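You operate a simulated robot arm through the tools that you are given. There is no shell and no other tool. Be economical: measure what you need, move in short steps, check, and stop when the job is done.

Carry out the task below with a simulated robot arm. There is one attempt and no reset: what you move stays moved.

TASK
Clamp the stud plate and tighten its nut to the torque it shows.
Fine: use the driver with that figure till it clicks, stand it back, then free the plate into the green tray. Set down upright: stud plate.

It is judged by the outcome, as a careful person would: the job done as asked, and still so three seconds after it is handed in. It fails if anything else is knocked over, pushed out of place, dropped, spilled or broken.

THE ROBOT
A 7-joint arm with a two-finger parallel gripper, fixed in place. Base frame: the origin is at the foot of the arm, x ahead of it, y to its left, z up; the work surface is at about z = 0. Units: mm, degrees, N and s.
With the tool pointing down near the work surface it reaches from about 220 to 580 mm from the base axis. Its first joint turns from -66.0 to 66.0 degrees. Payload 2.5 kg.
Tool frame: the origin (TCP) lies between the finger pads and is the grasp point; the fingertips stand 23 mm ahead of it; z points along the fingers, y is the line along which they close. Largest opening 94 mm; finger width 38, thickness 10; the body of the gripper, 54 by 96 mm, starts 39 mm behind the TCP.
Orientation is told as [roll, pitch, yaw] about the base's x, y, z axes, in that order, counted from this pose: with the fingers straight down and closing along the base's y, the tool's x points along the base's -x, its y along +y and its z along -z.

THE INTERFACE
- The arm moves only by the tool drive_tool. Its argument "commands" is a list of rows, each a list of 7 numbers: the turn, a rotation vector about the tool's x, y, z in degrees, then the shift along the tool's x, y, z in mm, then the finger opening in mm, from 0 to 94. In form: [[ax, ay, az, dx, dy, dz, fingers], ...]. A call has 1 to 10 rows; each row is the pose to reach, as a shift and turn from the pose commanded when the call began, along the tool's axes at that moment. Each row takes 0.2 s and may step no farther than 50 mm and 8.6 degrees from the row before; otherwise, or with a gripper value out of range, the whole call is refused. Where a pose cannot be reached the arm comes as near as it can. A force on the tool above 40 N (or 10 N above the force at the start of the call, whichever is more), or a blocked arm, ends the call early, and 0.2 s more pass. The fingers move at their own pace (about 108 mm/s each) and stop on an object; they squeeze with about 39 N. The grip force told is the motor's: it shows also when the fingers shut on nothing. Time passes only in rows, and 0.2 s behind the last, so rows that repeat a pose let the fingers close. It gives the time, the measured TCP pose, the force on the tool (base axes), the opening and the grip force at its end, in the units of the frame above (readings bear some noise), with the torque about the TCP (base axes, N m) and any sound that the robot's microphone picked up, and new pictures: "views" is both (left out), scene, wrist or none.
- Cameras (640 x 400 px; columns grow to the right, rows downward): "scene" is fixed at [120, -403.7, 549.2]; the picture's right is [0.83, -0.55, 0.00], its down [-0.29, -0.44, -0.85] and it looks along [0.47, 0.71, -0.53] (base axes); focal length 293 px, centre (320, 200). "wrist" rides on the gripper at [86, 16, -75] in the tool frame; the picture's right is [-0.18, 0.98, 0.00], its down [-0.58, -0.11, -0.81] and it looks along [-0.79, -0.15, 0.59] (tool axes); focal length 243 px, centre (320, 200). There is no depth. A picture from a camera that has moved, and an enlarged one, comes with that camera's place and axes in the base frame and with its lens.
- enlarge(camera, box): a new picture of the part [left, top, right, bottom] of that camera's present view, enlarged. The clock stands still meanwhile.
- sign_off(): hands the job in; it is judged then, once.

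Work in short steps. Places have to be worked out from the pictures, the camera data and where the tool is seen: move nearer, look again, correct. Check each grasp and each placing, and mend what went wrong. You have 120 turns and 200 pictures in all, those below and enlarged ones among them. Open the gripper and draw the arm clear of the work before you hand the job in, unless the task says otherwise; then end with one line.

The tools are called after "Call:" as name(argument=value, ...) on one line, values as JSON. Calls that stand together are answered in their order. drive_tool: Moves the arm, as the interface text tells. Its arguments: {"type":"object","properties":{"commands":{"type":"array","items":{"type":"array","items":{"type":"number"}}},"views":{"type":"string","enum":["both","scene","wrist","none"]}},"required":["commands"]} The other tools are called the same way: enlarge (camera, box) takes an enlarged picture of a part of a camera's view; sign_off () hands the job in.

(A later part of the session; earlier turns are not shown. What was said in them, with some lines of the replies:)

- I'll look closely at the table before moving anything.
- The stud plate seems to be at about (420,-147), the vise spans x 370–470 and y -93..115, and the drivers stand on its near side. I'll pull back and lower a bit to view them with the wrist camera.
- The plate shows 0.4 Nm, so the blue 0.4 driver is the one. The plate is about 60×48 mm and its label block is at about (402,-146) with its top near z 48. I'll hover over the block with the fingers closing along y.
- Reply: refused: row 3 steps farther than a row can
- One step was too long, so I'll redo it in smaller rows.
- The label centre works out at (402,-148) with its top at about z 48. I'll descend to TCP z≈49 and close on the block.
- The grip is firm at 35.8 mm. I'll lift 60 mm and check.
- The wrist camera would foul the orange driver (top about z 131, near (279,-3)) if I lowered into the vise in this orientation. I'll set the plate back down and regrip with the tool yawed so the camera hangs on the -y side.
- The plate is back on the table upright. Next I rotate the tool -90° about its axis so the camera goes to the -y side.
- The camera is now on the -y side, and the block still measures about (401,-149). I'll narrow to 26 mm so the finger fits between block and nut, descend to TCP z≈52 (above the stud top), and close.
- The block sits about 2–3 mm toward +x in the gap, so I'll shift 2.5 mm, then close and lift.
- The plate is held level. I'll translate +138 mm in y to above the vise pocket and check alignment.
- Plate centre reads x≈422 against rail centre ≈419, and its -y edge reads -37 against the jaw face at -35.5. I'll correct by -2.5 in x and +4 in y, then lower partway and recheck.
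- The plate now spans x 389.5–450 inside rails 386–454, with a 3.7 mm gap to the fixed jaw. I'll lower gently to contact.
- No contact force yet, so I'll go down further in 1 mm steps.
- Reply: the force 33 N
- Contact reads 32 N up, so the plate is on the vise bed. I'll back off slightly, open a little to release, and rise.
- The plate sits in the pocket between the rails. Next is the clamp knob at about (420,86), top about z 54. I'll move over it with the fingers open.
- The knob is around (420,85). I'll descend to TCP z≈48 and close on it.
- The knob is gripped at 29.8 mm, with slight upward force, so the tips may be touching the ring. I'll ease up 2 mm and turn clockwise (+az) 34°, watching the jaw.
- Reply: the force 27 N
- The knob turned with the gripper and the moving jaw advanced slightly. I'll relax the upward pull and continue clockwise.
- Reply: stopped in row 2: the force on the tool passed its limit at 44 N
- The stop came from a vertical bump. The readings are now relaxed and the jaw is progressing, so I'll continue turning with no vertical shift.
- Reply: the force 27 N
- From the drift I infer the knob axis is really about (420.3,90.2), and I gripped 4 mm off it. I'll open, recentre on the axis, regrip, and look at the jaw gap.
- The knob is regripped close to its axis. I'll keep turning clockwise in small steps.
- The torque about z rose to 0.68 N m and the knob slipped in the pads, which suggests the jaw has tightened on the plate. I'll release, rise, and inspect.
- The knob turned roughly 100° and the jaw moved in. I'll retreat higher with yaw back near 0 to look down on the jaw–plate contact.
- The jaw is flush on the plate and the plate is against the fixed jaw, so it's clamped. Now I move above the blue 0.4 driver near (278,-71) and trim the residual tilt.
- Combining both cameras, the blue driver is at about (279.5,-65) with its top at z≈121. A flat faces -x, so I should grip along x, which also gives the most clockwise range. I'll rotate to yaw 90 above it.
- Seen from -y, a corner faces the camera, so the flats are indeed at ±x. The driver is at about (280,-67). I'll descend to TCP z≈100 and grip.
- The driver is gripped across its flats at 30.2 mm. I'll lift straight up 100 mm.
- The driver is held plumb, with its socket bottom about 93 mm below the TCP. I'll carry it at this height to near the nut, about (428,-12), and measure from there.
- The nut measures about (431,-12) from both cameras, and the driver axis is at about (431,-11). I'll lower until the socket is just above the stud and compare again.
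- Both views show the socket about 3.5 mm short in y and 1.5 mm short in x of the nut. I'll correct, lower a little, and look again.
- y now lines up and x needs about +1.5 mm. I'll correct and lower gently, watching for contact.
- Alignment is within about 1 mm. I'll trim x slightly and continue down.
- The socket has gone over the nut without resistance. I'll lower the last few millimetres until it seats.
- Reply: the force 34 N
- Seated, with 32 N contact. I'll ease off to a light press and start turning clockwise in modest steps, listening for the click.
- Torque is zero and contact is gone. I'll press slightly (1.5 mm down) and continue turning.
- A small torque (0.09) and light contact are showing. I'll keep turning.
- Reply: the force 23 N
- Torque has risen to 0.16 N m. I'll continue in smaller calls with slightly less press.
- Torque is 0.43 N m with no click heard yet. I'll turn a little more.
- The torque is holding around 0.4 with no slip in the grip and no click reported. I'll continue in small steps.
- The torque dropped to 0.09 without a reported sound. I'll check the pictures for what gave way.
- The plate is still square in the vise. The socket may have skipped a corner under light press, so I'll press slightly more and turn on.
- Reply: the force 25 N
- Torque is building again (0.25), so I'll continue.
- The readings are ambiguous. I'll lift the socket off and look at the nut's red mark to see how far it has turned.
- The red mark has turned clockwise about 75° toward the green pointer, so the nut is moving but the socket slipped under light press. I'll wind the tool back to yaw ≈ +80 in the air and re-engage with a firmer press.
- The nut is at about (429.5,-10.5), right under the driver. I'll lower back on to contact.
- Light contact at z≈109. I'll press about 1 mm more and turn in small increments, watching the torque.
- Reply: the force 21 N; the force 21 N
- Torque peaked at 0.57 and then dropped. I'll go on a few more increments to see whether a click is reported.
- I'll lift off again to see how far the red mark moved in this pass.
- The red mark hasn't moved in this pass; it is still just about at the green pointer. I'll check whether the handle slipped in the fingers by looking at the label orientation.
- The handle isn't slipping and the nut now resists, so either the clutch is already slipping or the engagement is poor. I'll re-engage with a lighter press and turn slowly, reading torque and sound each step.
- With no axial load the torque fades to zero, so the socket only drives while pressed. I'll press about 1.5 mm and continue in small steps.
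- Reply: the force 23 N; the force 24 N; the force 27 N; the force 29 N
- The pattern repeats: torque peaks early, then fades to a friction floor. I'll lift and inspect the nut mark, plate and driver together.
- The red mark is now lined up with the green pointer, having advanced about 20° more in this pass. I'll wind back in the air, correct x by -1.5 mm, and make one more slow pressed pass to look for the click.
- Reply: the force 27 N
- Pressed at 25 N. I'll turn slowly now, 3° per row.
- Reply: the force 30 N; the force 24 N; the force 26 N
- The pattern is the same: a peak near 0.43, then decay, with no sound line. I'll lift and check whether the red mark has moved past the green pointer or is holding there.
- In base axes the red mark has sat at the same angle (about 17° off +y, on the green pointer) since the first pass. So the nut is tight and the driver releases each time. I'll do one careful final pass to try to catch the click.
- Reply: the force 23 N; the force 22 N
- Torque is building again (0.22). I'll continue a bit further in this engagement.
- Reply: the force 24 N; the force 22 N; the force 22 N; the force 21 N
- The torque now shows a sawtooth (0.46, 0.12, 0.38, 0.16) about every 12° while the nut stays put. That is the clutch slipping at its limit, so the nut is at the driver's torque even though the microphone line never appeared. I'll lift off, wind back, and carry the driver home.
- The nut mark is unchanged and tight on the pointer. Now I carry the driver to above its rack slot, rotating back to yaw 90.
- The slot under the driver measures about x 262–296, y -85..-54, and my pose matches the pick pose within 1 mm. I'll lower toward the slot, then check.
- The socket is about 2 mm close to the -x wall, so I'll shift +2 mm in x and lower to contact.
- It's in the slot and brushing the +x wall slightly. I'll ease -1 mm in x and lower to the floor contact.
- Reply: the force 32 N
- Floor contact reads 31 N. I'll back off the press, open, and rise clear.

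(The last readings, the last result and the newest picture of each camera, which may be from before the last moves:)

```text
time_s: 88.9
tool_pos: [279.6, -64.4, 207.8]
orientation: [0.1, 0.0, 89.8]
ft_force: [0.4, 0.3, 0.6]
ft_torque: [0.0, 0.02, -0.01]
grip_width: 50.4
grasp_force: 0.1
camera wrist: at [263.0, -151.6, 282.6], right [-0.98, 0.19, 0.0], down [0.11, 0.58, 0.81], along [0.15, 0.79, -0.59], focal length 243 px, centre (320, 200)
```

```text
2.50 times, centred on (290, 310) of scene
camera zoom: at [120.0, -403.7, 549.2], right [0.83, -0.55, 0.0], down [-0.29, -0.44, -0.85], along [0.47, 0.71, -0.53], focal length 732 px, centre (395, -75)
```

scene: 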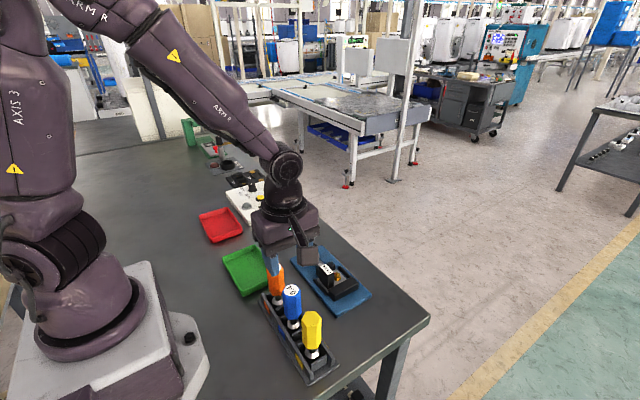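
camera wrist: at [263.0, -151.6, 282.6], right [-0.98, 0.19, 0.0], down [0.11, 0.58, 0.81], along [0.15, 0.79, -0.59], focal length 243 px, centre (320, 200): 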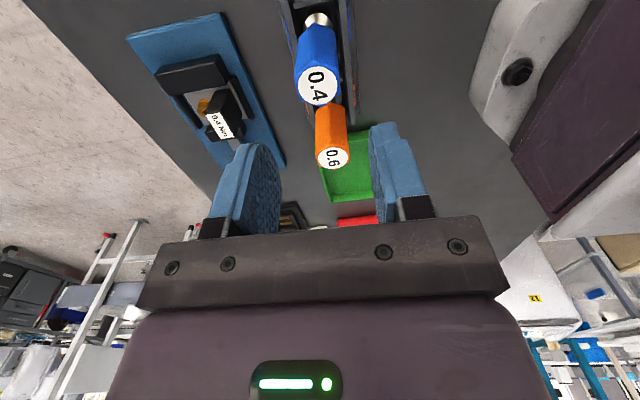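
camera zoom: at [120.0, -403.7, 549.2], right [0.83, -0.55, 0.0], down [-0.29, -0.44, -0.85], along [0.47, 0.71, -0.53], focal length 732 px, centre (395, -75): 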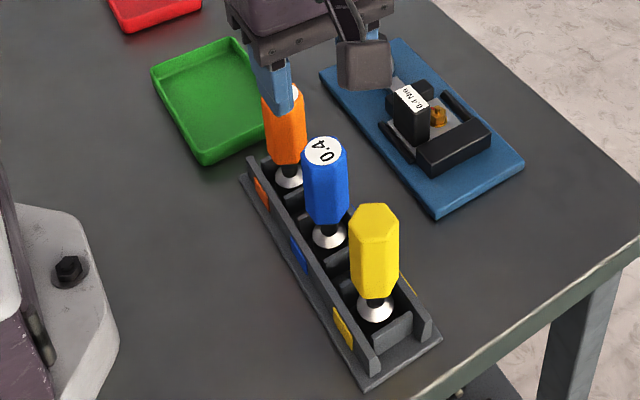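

The blue driver is back upright in its slot. Now I go to the clamp knob (420,88), pre-rotated to yaw ≈ -20 so I can unwind counter-clockwise.

Call:
drive_tool(commands=[[0, 0, 8.5, -15, -14, 0, 50], [0, 0, 17, -30, -28, 0, 50], [0, 0, 25.5, -46, -42, 0, 50], [0, 0, 34, -61, -56, 0, 50], [0, 0, 42.5, -76, -70, 0, 50], [0, 0, 51, -91, -84, 0, 50], [0, 0, 59.5, -106, -98, 0, 50], [0, 0, 68, -122, -112, 0, 50], [0, 0, 76.5, -137, -126, 0, 50], [0, 0, 85, -152, -140, 0, 50]], views="none")

Call:
drive_tool(commands=[[0, 0, 8.4, 0, 0, 35, 50], [0, 0, 16.8, 0, 0, 70, 50], [0, 0, 25, 0, 0, 105, 50], [0, 0, 25, 0, 0, 105, 50]], views="wrist")

Call:
enlarge(camera="wrist", box=[230, 20, 410, 230])

```text
time_s: 91.1
tool_pos: [421.0, 86.6, 208.3]
orientation: [0.1, 0.1, 4.7]
ft_force: [-0.4, 0.6, 0.8]
ft_torque: [-0.02, 0.0, 0.03]
grip_width: 50.0
grasp_force: 0.1
```

```text
time_s: 92.1
tool_pos: [421.5, 83.9, 103.0]
orientation: [0.0, 0.0, -20.1]
ft_force: [0.0, -0.5, 0.2]
ft_torque: [0.01, 0.0, 0.02]
grip_width: 50.2
grasp_force: 0.1
camera wrist: at [344.2, 128.6, 176.1], right [0.51, 0.86, 0.0], down [0.51, -0.3, 0.81], along [0.69, -0.41, -0.59], focal length 243 px, centre (320, 200)
```

wrist: 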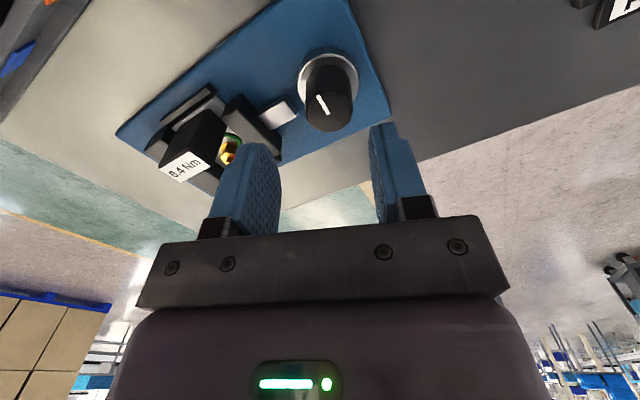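

```text
1.90 times, centred on (320, 125) of wrist
camera zoom: at [344.2, 128.6, 176.1], right [0.51, 0.86, 0.0], down [0.51, -0.3, 0.81], along [0.69, -0.41, -0.59], focal length 462 px, centre (320, 343)
```

zoom: 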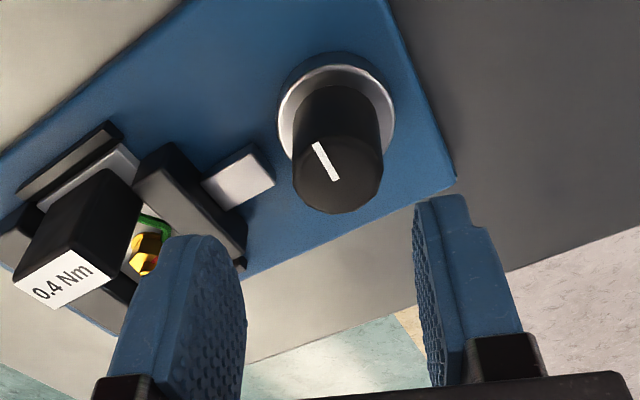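

The knob measures about (419,90). I'll shift about 5.5 mm in +y, descend to z≈54, and grip.

Call:
drive_tool(commands=[[0, 0, 0, 2.2, 5.1, 10, 50], [0, 0, 0, 2.2, 5.1, 49, 50], [0, 0, 0, 2.2, 5.1, 49, 15], [0, 0, 0, 2.2, 5.1, 49, 15], [0, 0, 0, 2.2, 5.1, 49, 15]], views="none")

Call:
drive_tool(commands=[[0, 0, -8.5, 0, 0, 0, 15], [0, 0, -17, 0, 0, 0, 15], [0, 0, -25.5, 0, 0, 0, 15], [0, 0, -34, 0, 0, 0, 15]], views="wrist")

```text
time_s: 93.3
tool_pos: [418.5, 90.0, 53.2]
orientation: [-0.2, 0.1, -20.2]
ft_force: [-9.2, -4.8, 10.0]
ft_torque: [0.21, 0.44, -0.01]
grip_width: 28.9
grasp_force: 45.2
```

```text
time_s: 94.3
tool_pos: [419.3, 90.5, 53.2]
orientation: [-0.1, 0.3, 14.0]
ft_force: [-10.6, -15.5, 11.8]
ft_torque: [-0.19, 1.05, -0.06]
grip_width: 29.0
grasp_force: 44.7
camera wrist: at [331.6, 84.2, 127.5], right [-0.06, 1.0, 0.0], down [0.59, 0.04, 0.8], along [0.8, 0.05, -0.59], focal length 243 px, centre (320, 200)
```

wrist: 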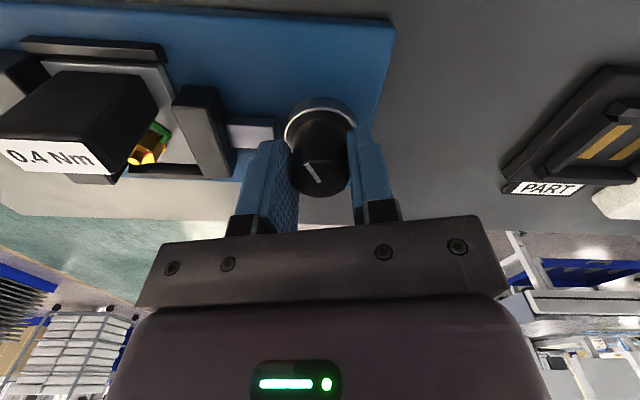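

The knob is turning with me. I'll relieve the side load and continue counter-clockwise.

Call:
drive_tool(commands=[[0, 0, -8.5, 1.2, -1.8, 0, 15], [0, 0, -17, 1.2, -1.8, 0, 15], [0, 0, -25.5, 1.2, -1.8, 0, 15], [0, 0, -34, 1.2, -1.8, 0, 15], [0, 0, -42.5, 1.2, -1.8, 0, 15], [0, 0, -51, 1.2, -1.8, 0, 15], [0, 0, -59.5, 1.2, -1.8, 0, 15], [0, 0, -68, 1.2, -1.8, 0, 15], [0, 0, -76, 1.2, -1.8, 0, 15]])

Call:
enlarge(camera="scene", box=[280, 210, 370, 300])

```text
time_s: 96.3
tool_pos: [420.6, 90.3, 55.5]
orientation: [-0.1, -0.1, 90.1]
ft_force: [-1.3, -0.1, 2.9]
ft_torque: [0.07, 0.47, -0.53]
grip_width: 30.1
grasp_force: 45.3
camera wrist: at [404.1, 3.4, 129.4], right [-0.98, 0.18, 0.0], down [0.11, 0.58, 0.81], along [0.15, 0.79, -0.59], focal length 243 px, centre (320, 200)
```

scene: 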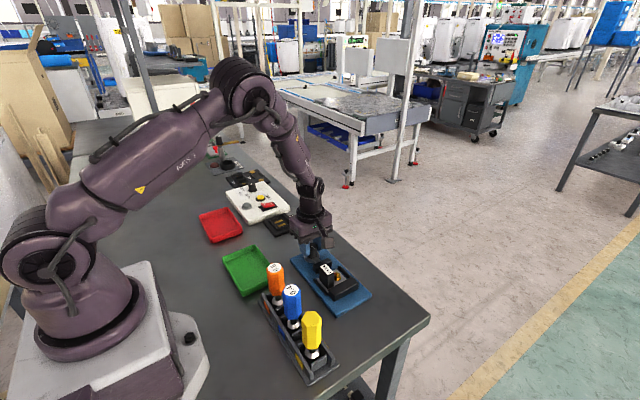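
wrist: 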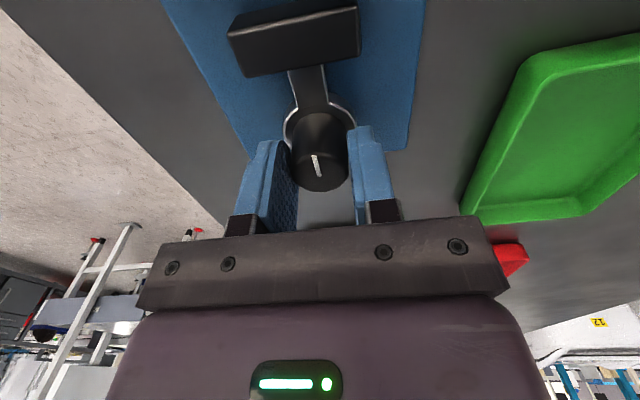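

```text
4.44 times, centred on (325, 255) of scene
camera zoom: at [120.0, -403.6, 549.2], right [0.83, -0.55, 0.0], down [-0.29, -0.44, -0.85], along [0.47, 0.71, -0.53], focal length 1302 px, centre (298, -44)
```

zoom: 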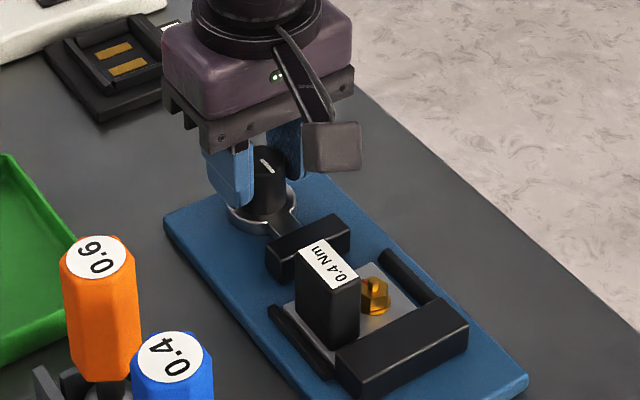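

The jaw is back at its open stop. I'll release the knob, rise, and move over the plate's block near (401,-11).

Call:
drive_tool(commands=[[0, 0, 0, 0, 0, 0, 45], [0, 0, 0, 0, 0, 0, 45], [0, 0, 0, 0, 0, -40, 45], [0, 0, 0, 0, 0, -85, 45], [0, 0, 0, 34, 7, -85, 30], [0, 0, 0, 68, 13, -85, 27], [0, 0, 0, 101, 19.5, -85, 27], [0, 0, 0, 101, 19.5, -85, 27]])

Call:
enlarge(camera="wrist", box=[240, 0, 400, 200])

Call:
enlarge(camera="scene", box=[190, 220, 290, 310])

```text
time_s: 98.1
tool_pos: [400.9, -11.2, 139.2]
orientation: [0.1, 0.0, 89.9]
ft_force: [-0.3, -0.1, 0.6]
ft_torque: [-0.01, -0.01, 0.0]
grip_width: 26.7
grasp_force: 0.1
camera wrist: at [385.0, -97.9, 213.0], right [-0.98, 0.19, 0.0], down [0.11, 0.58, 0.81], along [0.15, 0.79, -0.59], focal length 243 px, centre (320, 200)
```

scene: 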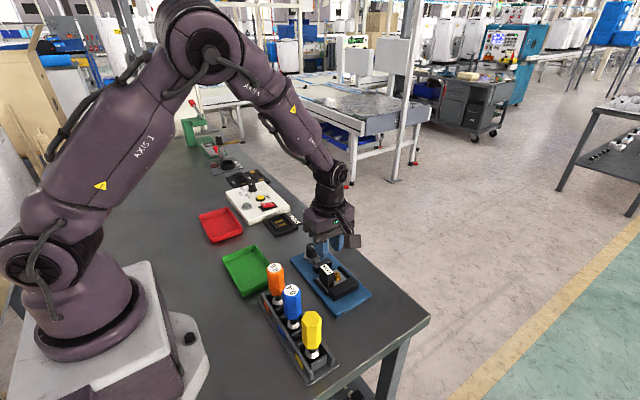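
wrist: 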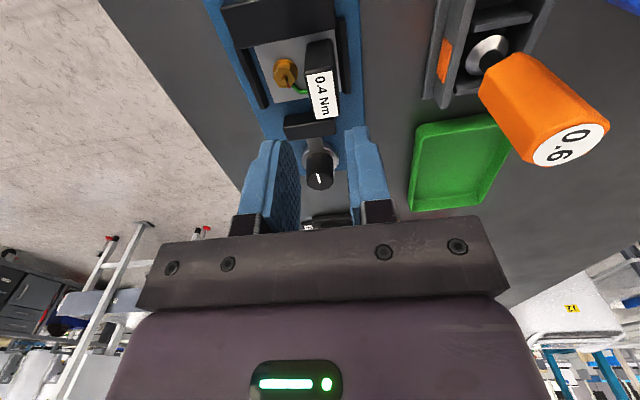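

```text
2.00 times, centred on (320, 100) of wrist
camera zoom: at [385.0, -97.9, 213.0], right [-0.98, 0.19, 0.0], down [0.11, 0.58, 0.81], along [0.15, 0.79, -0.59], focal length 485 px, centre (320, 400)
```

zoom: 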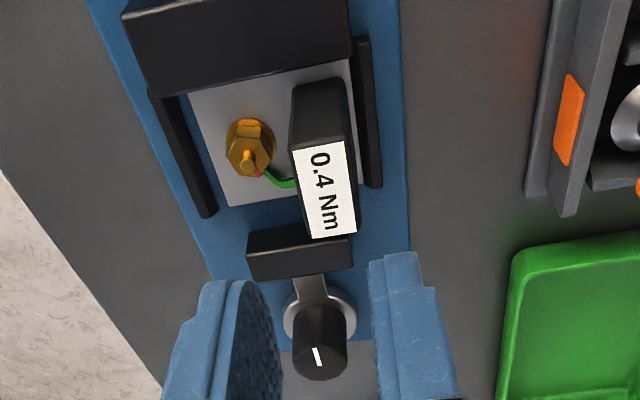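

```text
4.44 times, centred on (240, 265) of scene
camera zoom: at [120.0, -403.7, 549.2], right [0.83, -0.55, 0.0], down [-0.29, -0.44, -0.85], along [0.47, 0.71, -0.53], focal length 1302 px, centre (676, -89)
```

zoom: 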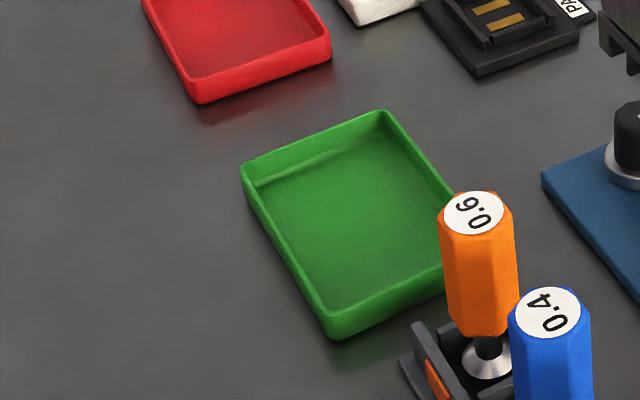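

The block reads about (400,-10.5). I'll descend to z≈64 and grip it, then lift clear of the vise.

Call:
drive_tool(commands=[[0, 0, 0, 0, 1, 40, 27], [0, 0, 0, 0, 1, 65, 27], [0, 0, 0, 0, 1, 75, 27], [0, 0, 0, 0, 1, 75, 8], [0, 0, 0, 0, 1, 75, 8], [0, 0, 0, 0, 1, 75, 8]], views="none")

Call:
drive_tool(commands=[[0, 0, 0, 0, 0, -10, 8], [0, 0, 0, 0, 0, -30, 8], [0, 0, 0, 0, 0, -70, 8], [0, 0, 0, 0, 0, -100, 8]])

Call:
enlarge(camera="scene", box=[280, 200, 370, 300])

```text
time_s: 99.5
tool_pos: [399.4, -11.6, 63.0]
orientation: [0.0, 0.0, 89.9]
ft_force: [-3.8, 0.3, 8.3]
ft_torque: [-0.12, 0.05, -0.07]
grip_width: 19.7
grasp_force: 39.0
```

```text
time_s: 100.5
tool_pos: [400.4, -9.2, 165.7]
orientation: [0.0, 0.1, 90.0]
ft_force: [-0.1, -0.5, -1.8]
ft_torque: [-0.01, -0.01, 0.01]
grip_width: 19.6
grasp_force: 38.5
camera wrist: at [384.1, -96.2, 239.6], right [-0.98, 0.19, 0.0], down [0.11, 0.58, 0.81], along [0.15, 0.79, -0.59], focal length 243 px, centre (320, 200)
```

scene: 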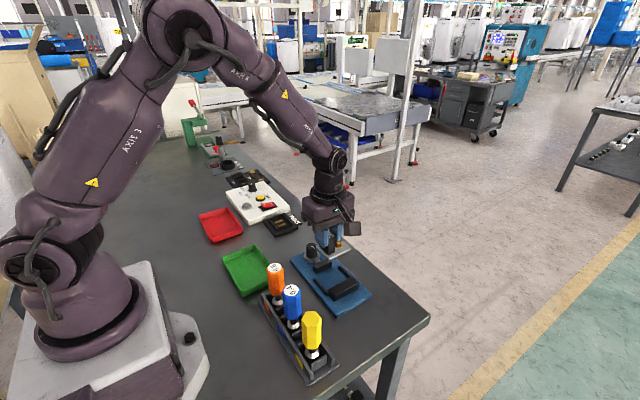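
wrist: 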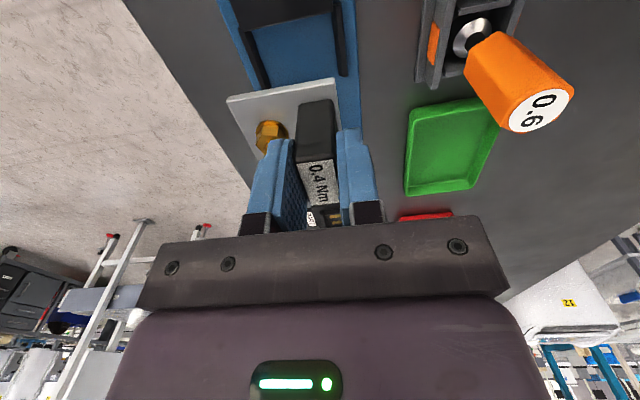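

```text
4.00 times, centred on (325, 250) of scene
camera zoom: at [120.0, -403.7, 549.2], right [0.83, -0.55, 0.0], down [-0.29, -0.44, -0.85], along [0.47, 0.71, -0.53], focal length 1172 px, centre (300, 0)
```

zoom: 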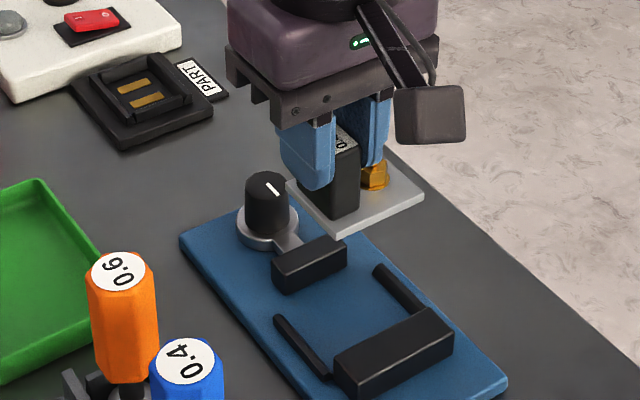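

The plate is free of the vise and held level. The tray centre is about (266,139), so I'll carry the plate to TCP (250,139).

Call:
drive_tool(commands=[[0, 0, 0, -25, 25, 0, 8], [0, 0, 0, -50, 50, 0, 8], [0, 0, 0, -75, 75, 0, 8], [0, 0, 0, -100, 101, 0, 8], [0, 0, 0, -125, 127, 0, 8], [0, 0, 0, -149, 151, 0, 8], [0, 0, 0, -149, 151, 30, 8], [0, 0, 0, -149, 151, 50, 8], [0, 0, 0, -149, 151, 50, 8]])

Call:
enlarge(camera="wrist", box=[200, 0, 440, 180])

Call:
enlarge(camera="scene", box=[200, 200, 300, 310])

```text
time_s: 102.5
tool_pos: [248.3, 138.2, 114.7]
orientation: [0.0, -0.1, 89.9]
ft_force: [0.4, -0.5, -2.0]
ft_torque: [-0.03, 0.01, -0.02]
grip_width: 19.5
grasp_force: 39.0
camera wrist: at [232.0, 50.1, 187.9], right [-0.98, 0.19, 0.0], down [0.11, 0.58, 0.81], along [0.15, 0.79, -0.59], focal length 243 px, centre (320, 200)
```

scene: 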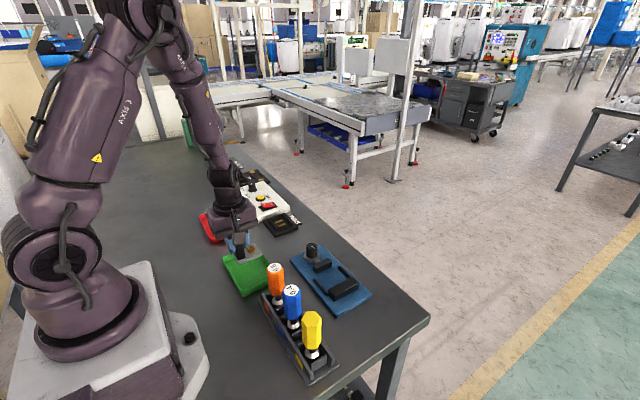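
wrist: 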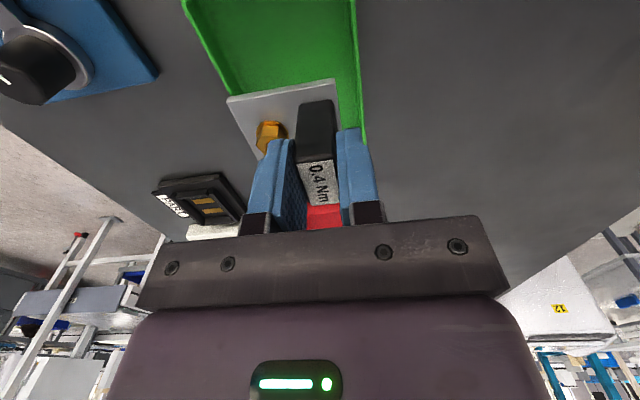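

```text
2.22 times, centred on (320, 90) of wrist
camera zoom: at [232.0, 50.1, 187.9], right [-0.98, 0.19, 0.0], down [0.11, 0.58, 0.81], along [0.15, 0.79, -0.59], focal length 539 px, centre (320, 444)
```

zoom: 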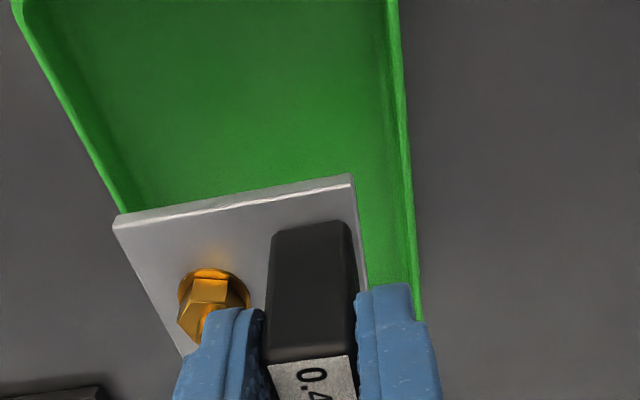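

```text
3.64 times, centred on (250, 255) of scene
camera zoom: at [120.0, -403.6, 549.2], right [0.83, -0.55, 0.0], down [-0.29, -0.44, -0.85], along [0.47, 0.71, -0.53], focal length 1065 px, centre (574, 0)
```

zoom: 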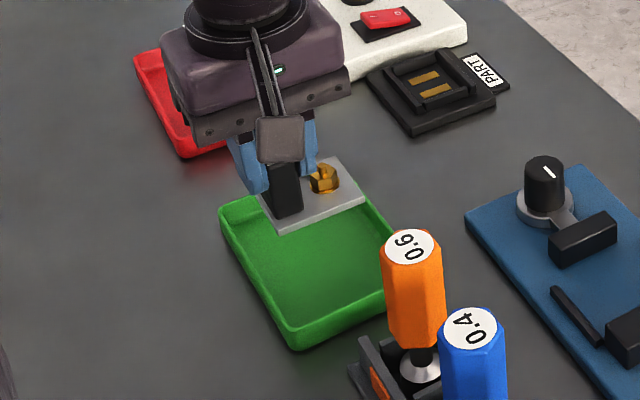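

The plate sits over the tray with margin (plate x 237–297, floor 232–308). I'll shift +2.5 mm in x and lower slowly to contact.

Call:
drive_tool(commands=[[0, 0, 0, 0, -2.5, 25, 8], [0, 0, 0, 0, -2.5, 45, 8], [0, 0, 0, 0, -2.5, 52, 8], [0, 0, 0, 0, -2.5, 55, 8], [0, 0, 0, 0, -2.5, 57, 8]], views="none")

Call:
enlarge(camera="scene", box=[200, 200, 300, 310])

```text
time_s: 103.7
tool_pos: [249.9, 137.8, 57.4]
orientation: [0.0, 0.0, 89.9]
ft_force: [0.5, -0.1, -2.1]
ft_torque: [-0.04, 0.01, 0.01]
grip_width: 19.8
grasp_force: 38.5
```

```text
3.64 times, centred on (250, 255) of scene
camera zoom: at [120.0, -403.6, 549.2], right [0.83, -0.55, 0.0], down [-0.29, -0.44, -0.85], along [0.47, 0.71, -0.53], focal length 1065 px, centre (574, 0)
```

zoom: 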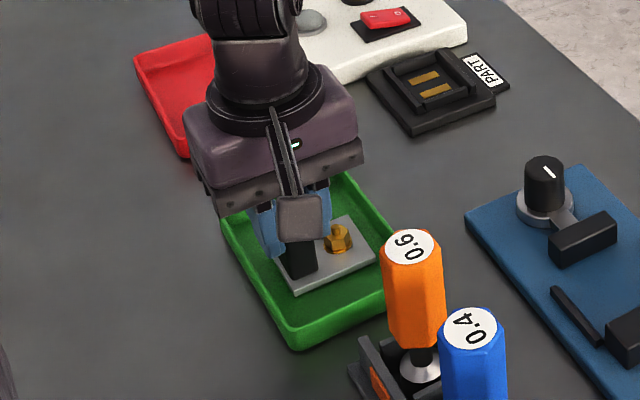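

The plate is inside the tray, just above the floor. I'll step down 1 mm at a time until it touches.

Call:
drive_tool(commands=[[0, 0, 0, 0, 0, 1, 8], [0, 0, 0, 0, 0, 2, 8], [0, 0, 0, 0, 0, 3, 8]], views="none")

```text
time_s: 104.5
tool_pos: [251.6, 138.0, 54.6]
orientation: [0.0, 0.0, 89.9]
ft_force: [-7.3, -2.3, 31.5]
ft_torque: [-0.04, 0.02, 0.0]
grip_width: 19.8
grasp_force: 38.8
```

Contact reads 31 N. I'll relieve it, open modestly so the finger clears the nut, and retreat straight up.

Call:
drive_tool(commands=[[0, 0, 0, 0, 0, -1.5, 8], [0, 0, 0, 0, 0, -1.5, 27], [0, 0, 0, 0, 0, -1.5, 27], [0, 0, 0, 0, 0, -35, 27], [0, 0, 0, 0, 0, -80, 27], [0, 0, 0, 0, 0, -125, 50], [0, 0, 0, 0, 0, -170, 60], [0, 0, 0, 0, 0, -210, 60]])

Call:
enlarge(camera="scene", box=[190, 200, 350, 390])

Call:
enlarge(camera="wrist", box=[220, 0, 400, 130])

```text
time_s: 106.3
tool_pos: [248.5, 138.3, 263.9]
orientation: [0.2, -0.1, 89.9]
ft_force: [0.5, 0.4, -0.1]
ft_torque: [-0.02, -0.02, -0.02]
grip_width: 60.0
grasp_force: 0.0
camera wrist: at [232.5, 50.7, 337.6], right [-0.98, 0.19, 0.0], down [0.11, 0.58, 0.81], along [0.15, 0.79, -0.59], focal length 243 px, centre (320, 200)
```

scene: 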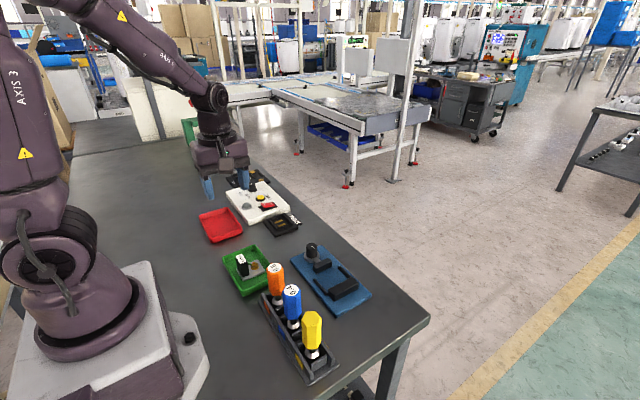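
wrist: 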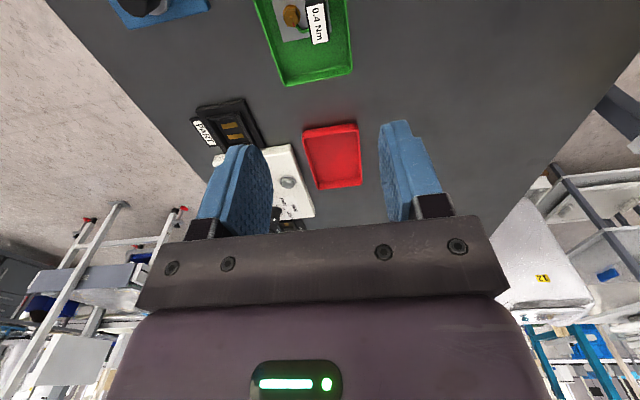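

```text
2.11 times, centred on (270, 295) of scene
camera zoom: at [120.0, -403.7, 549.2], right [0.83, -0.55, 0.0], down [-0.29, -0.44, -0.85], along [0.47, 0.71, -0.53], focal length 617 px, centre (425, 0)
```

zoom: 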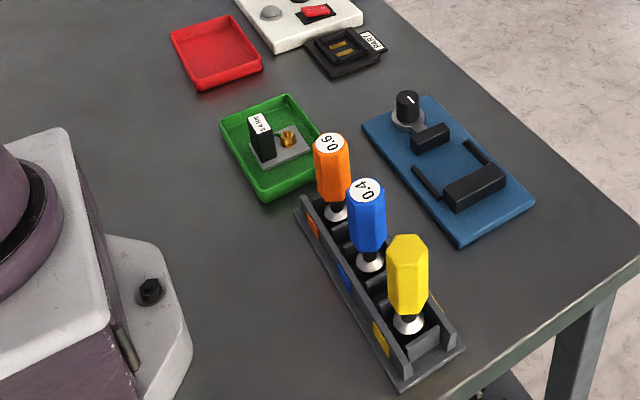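

```text
3.08 times, centred on (310, 65) of wrist
camera zoom: at [232.5, 50.7, 337.6], right [-0.98, 0.19, 0.0], down [0.11, 0.58, 0.81], along [0.15, 0.79, -0.59], focal length 746 px, centre (351, 615)
```

zoom: 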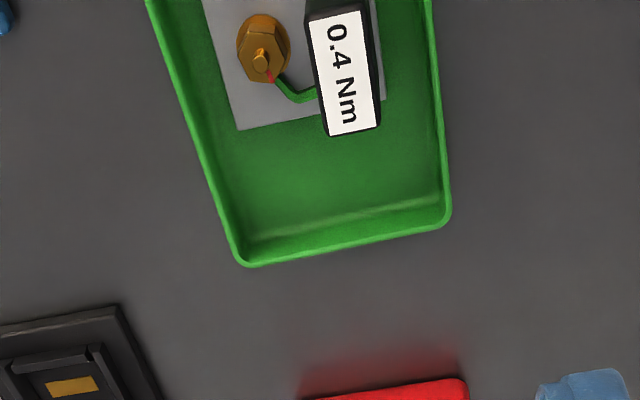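

The plate stands upright in the green tray, the drivers are in their rack, the vise is open, and the arm is clear. I'm handing the job in.

Call:
sign_off()

```text
The job is handed in.
```

The stud plate is upright in the green tray with its nut tightened by the 0.4 Nm driver, but the microphone never reported a click. I judged it done because the driver kept slipping at readings of roughly 0.4–0.6 Nm while the nut held still, its red mark level with the green pointer. The driver is back in its rack slot and the clamp is open.
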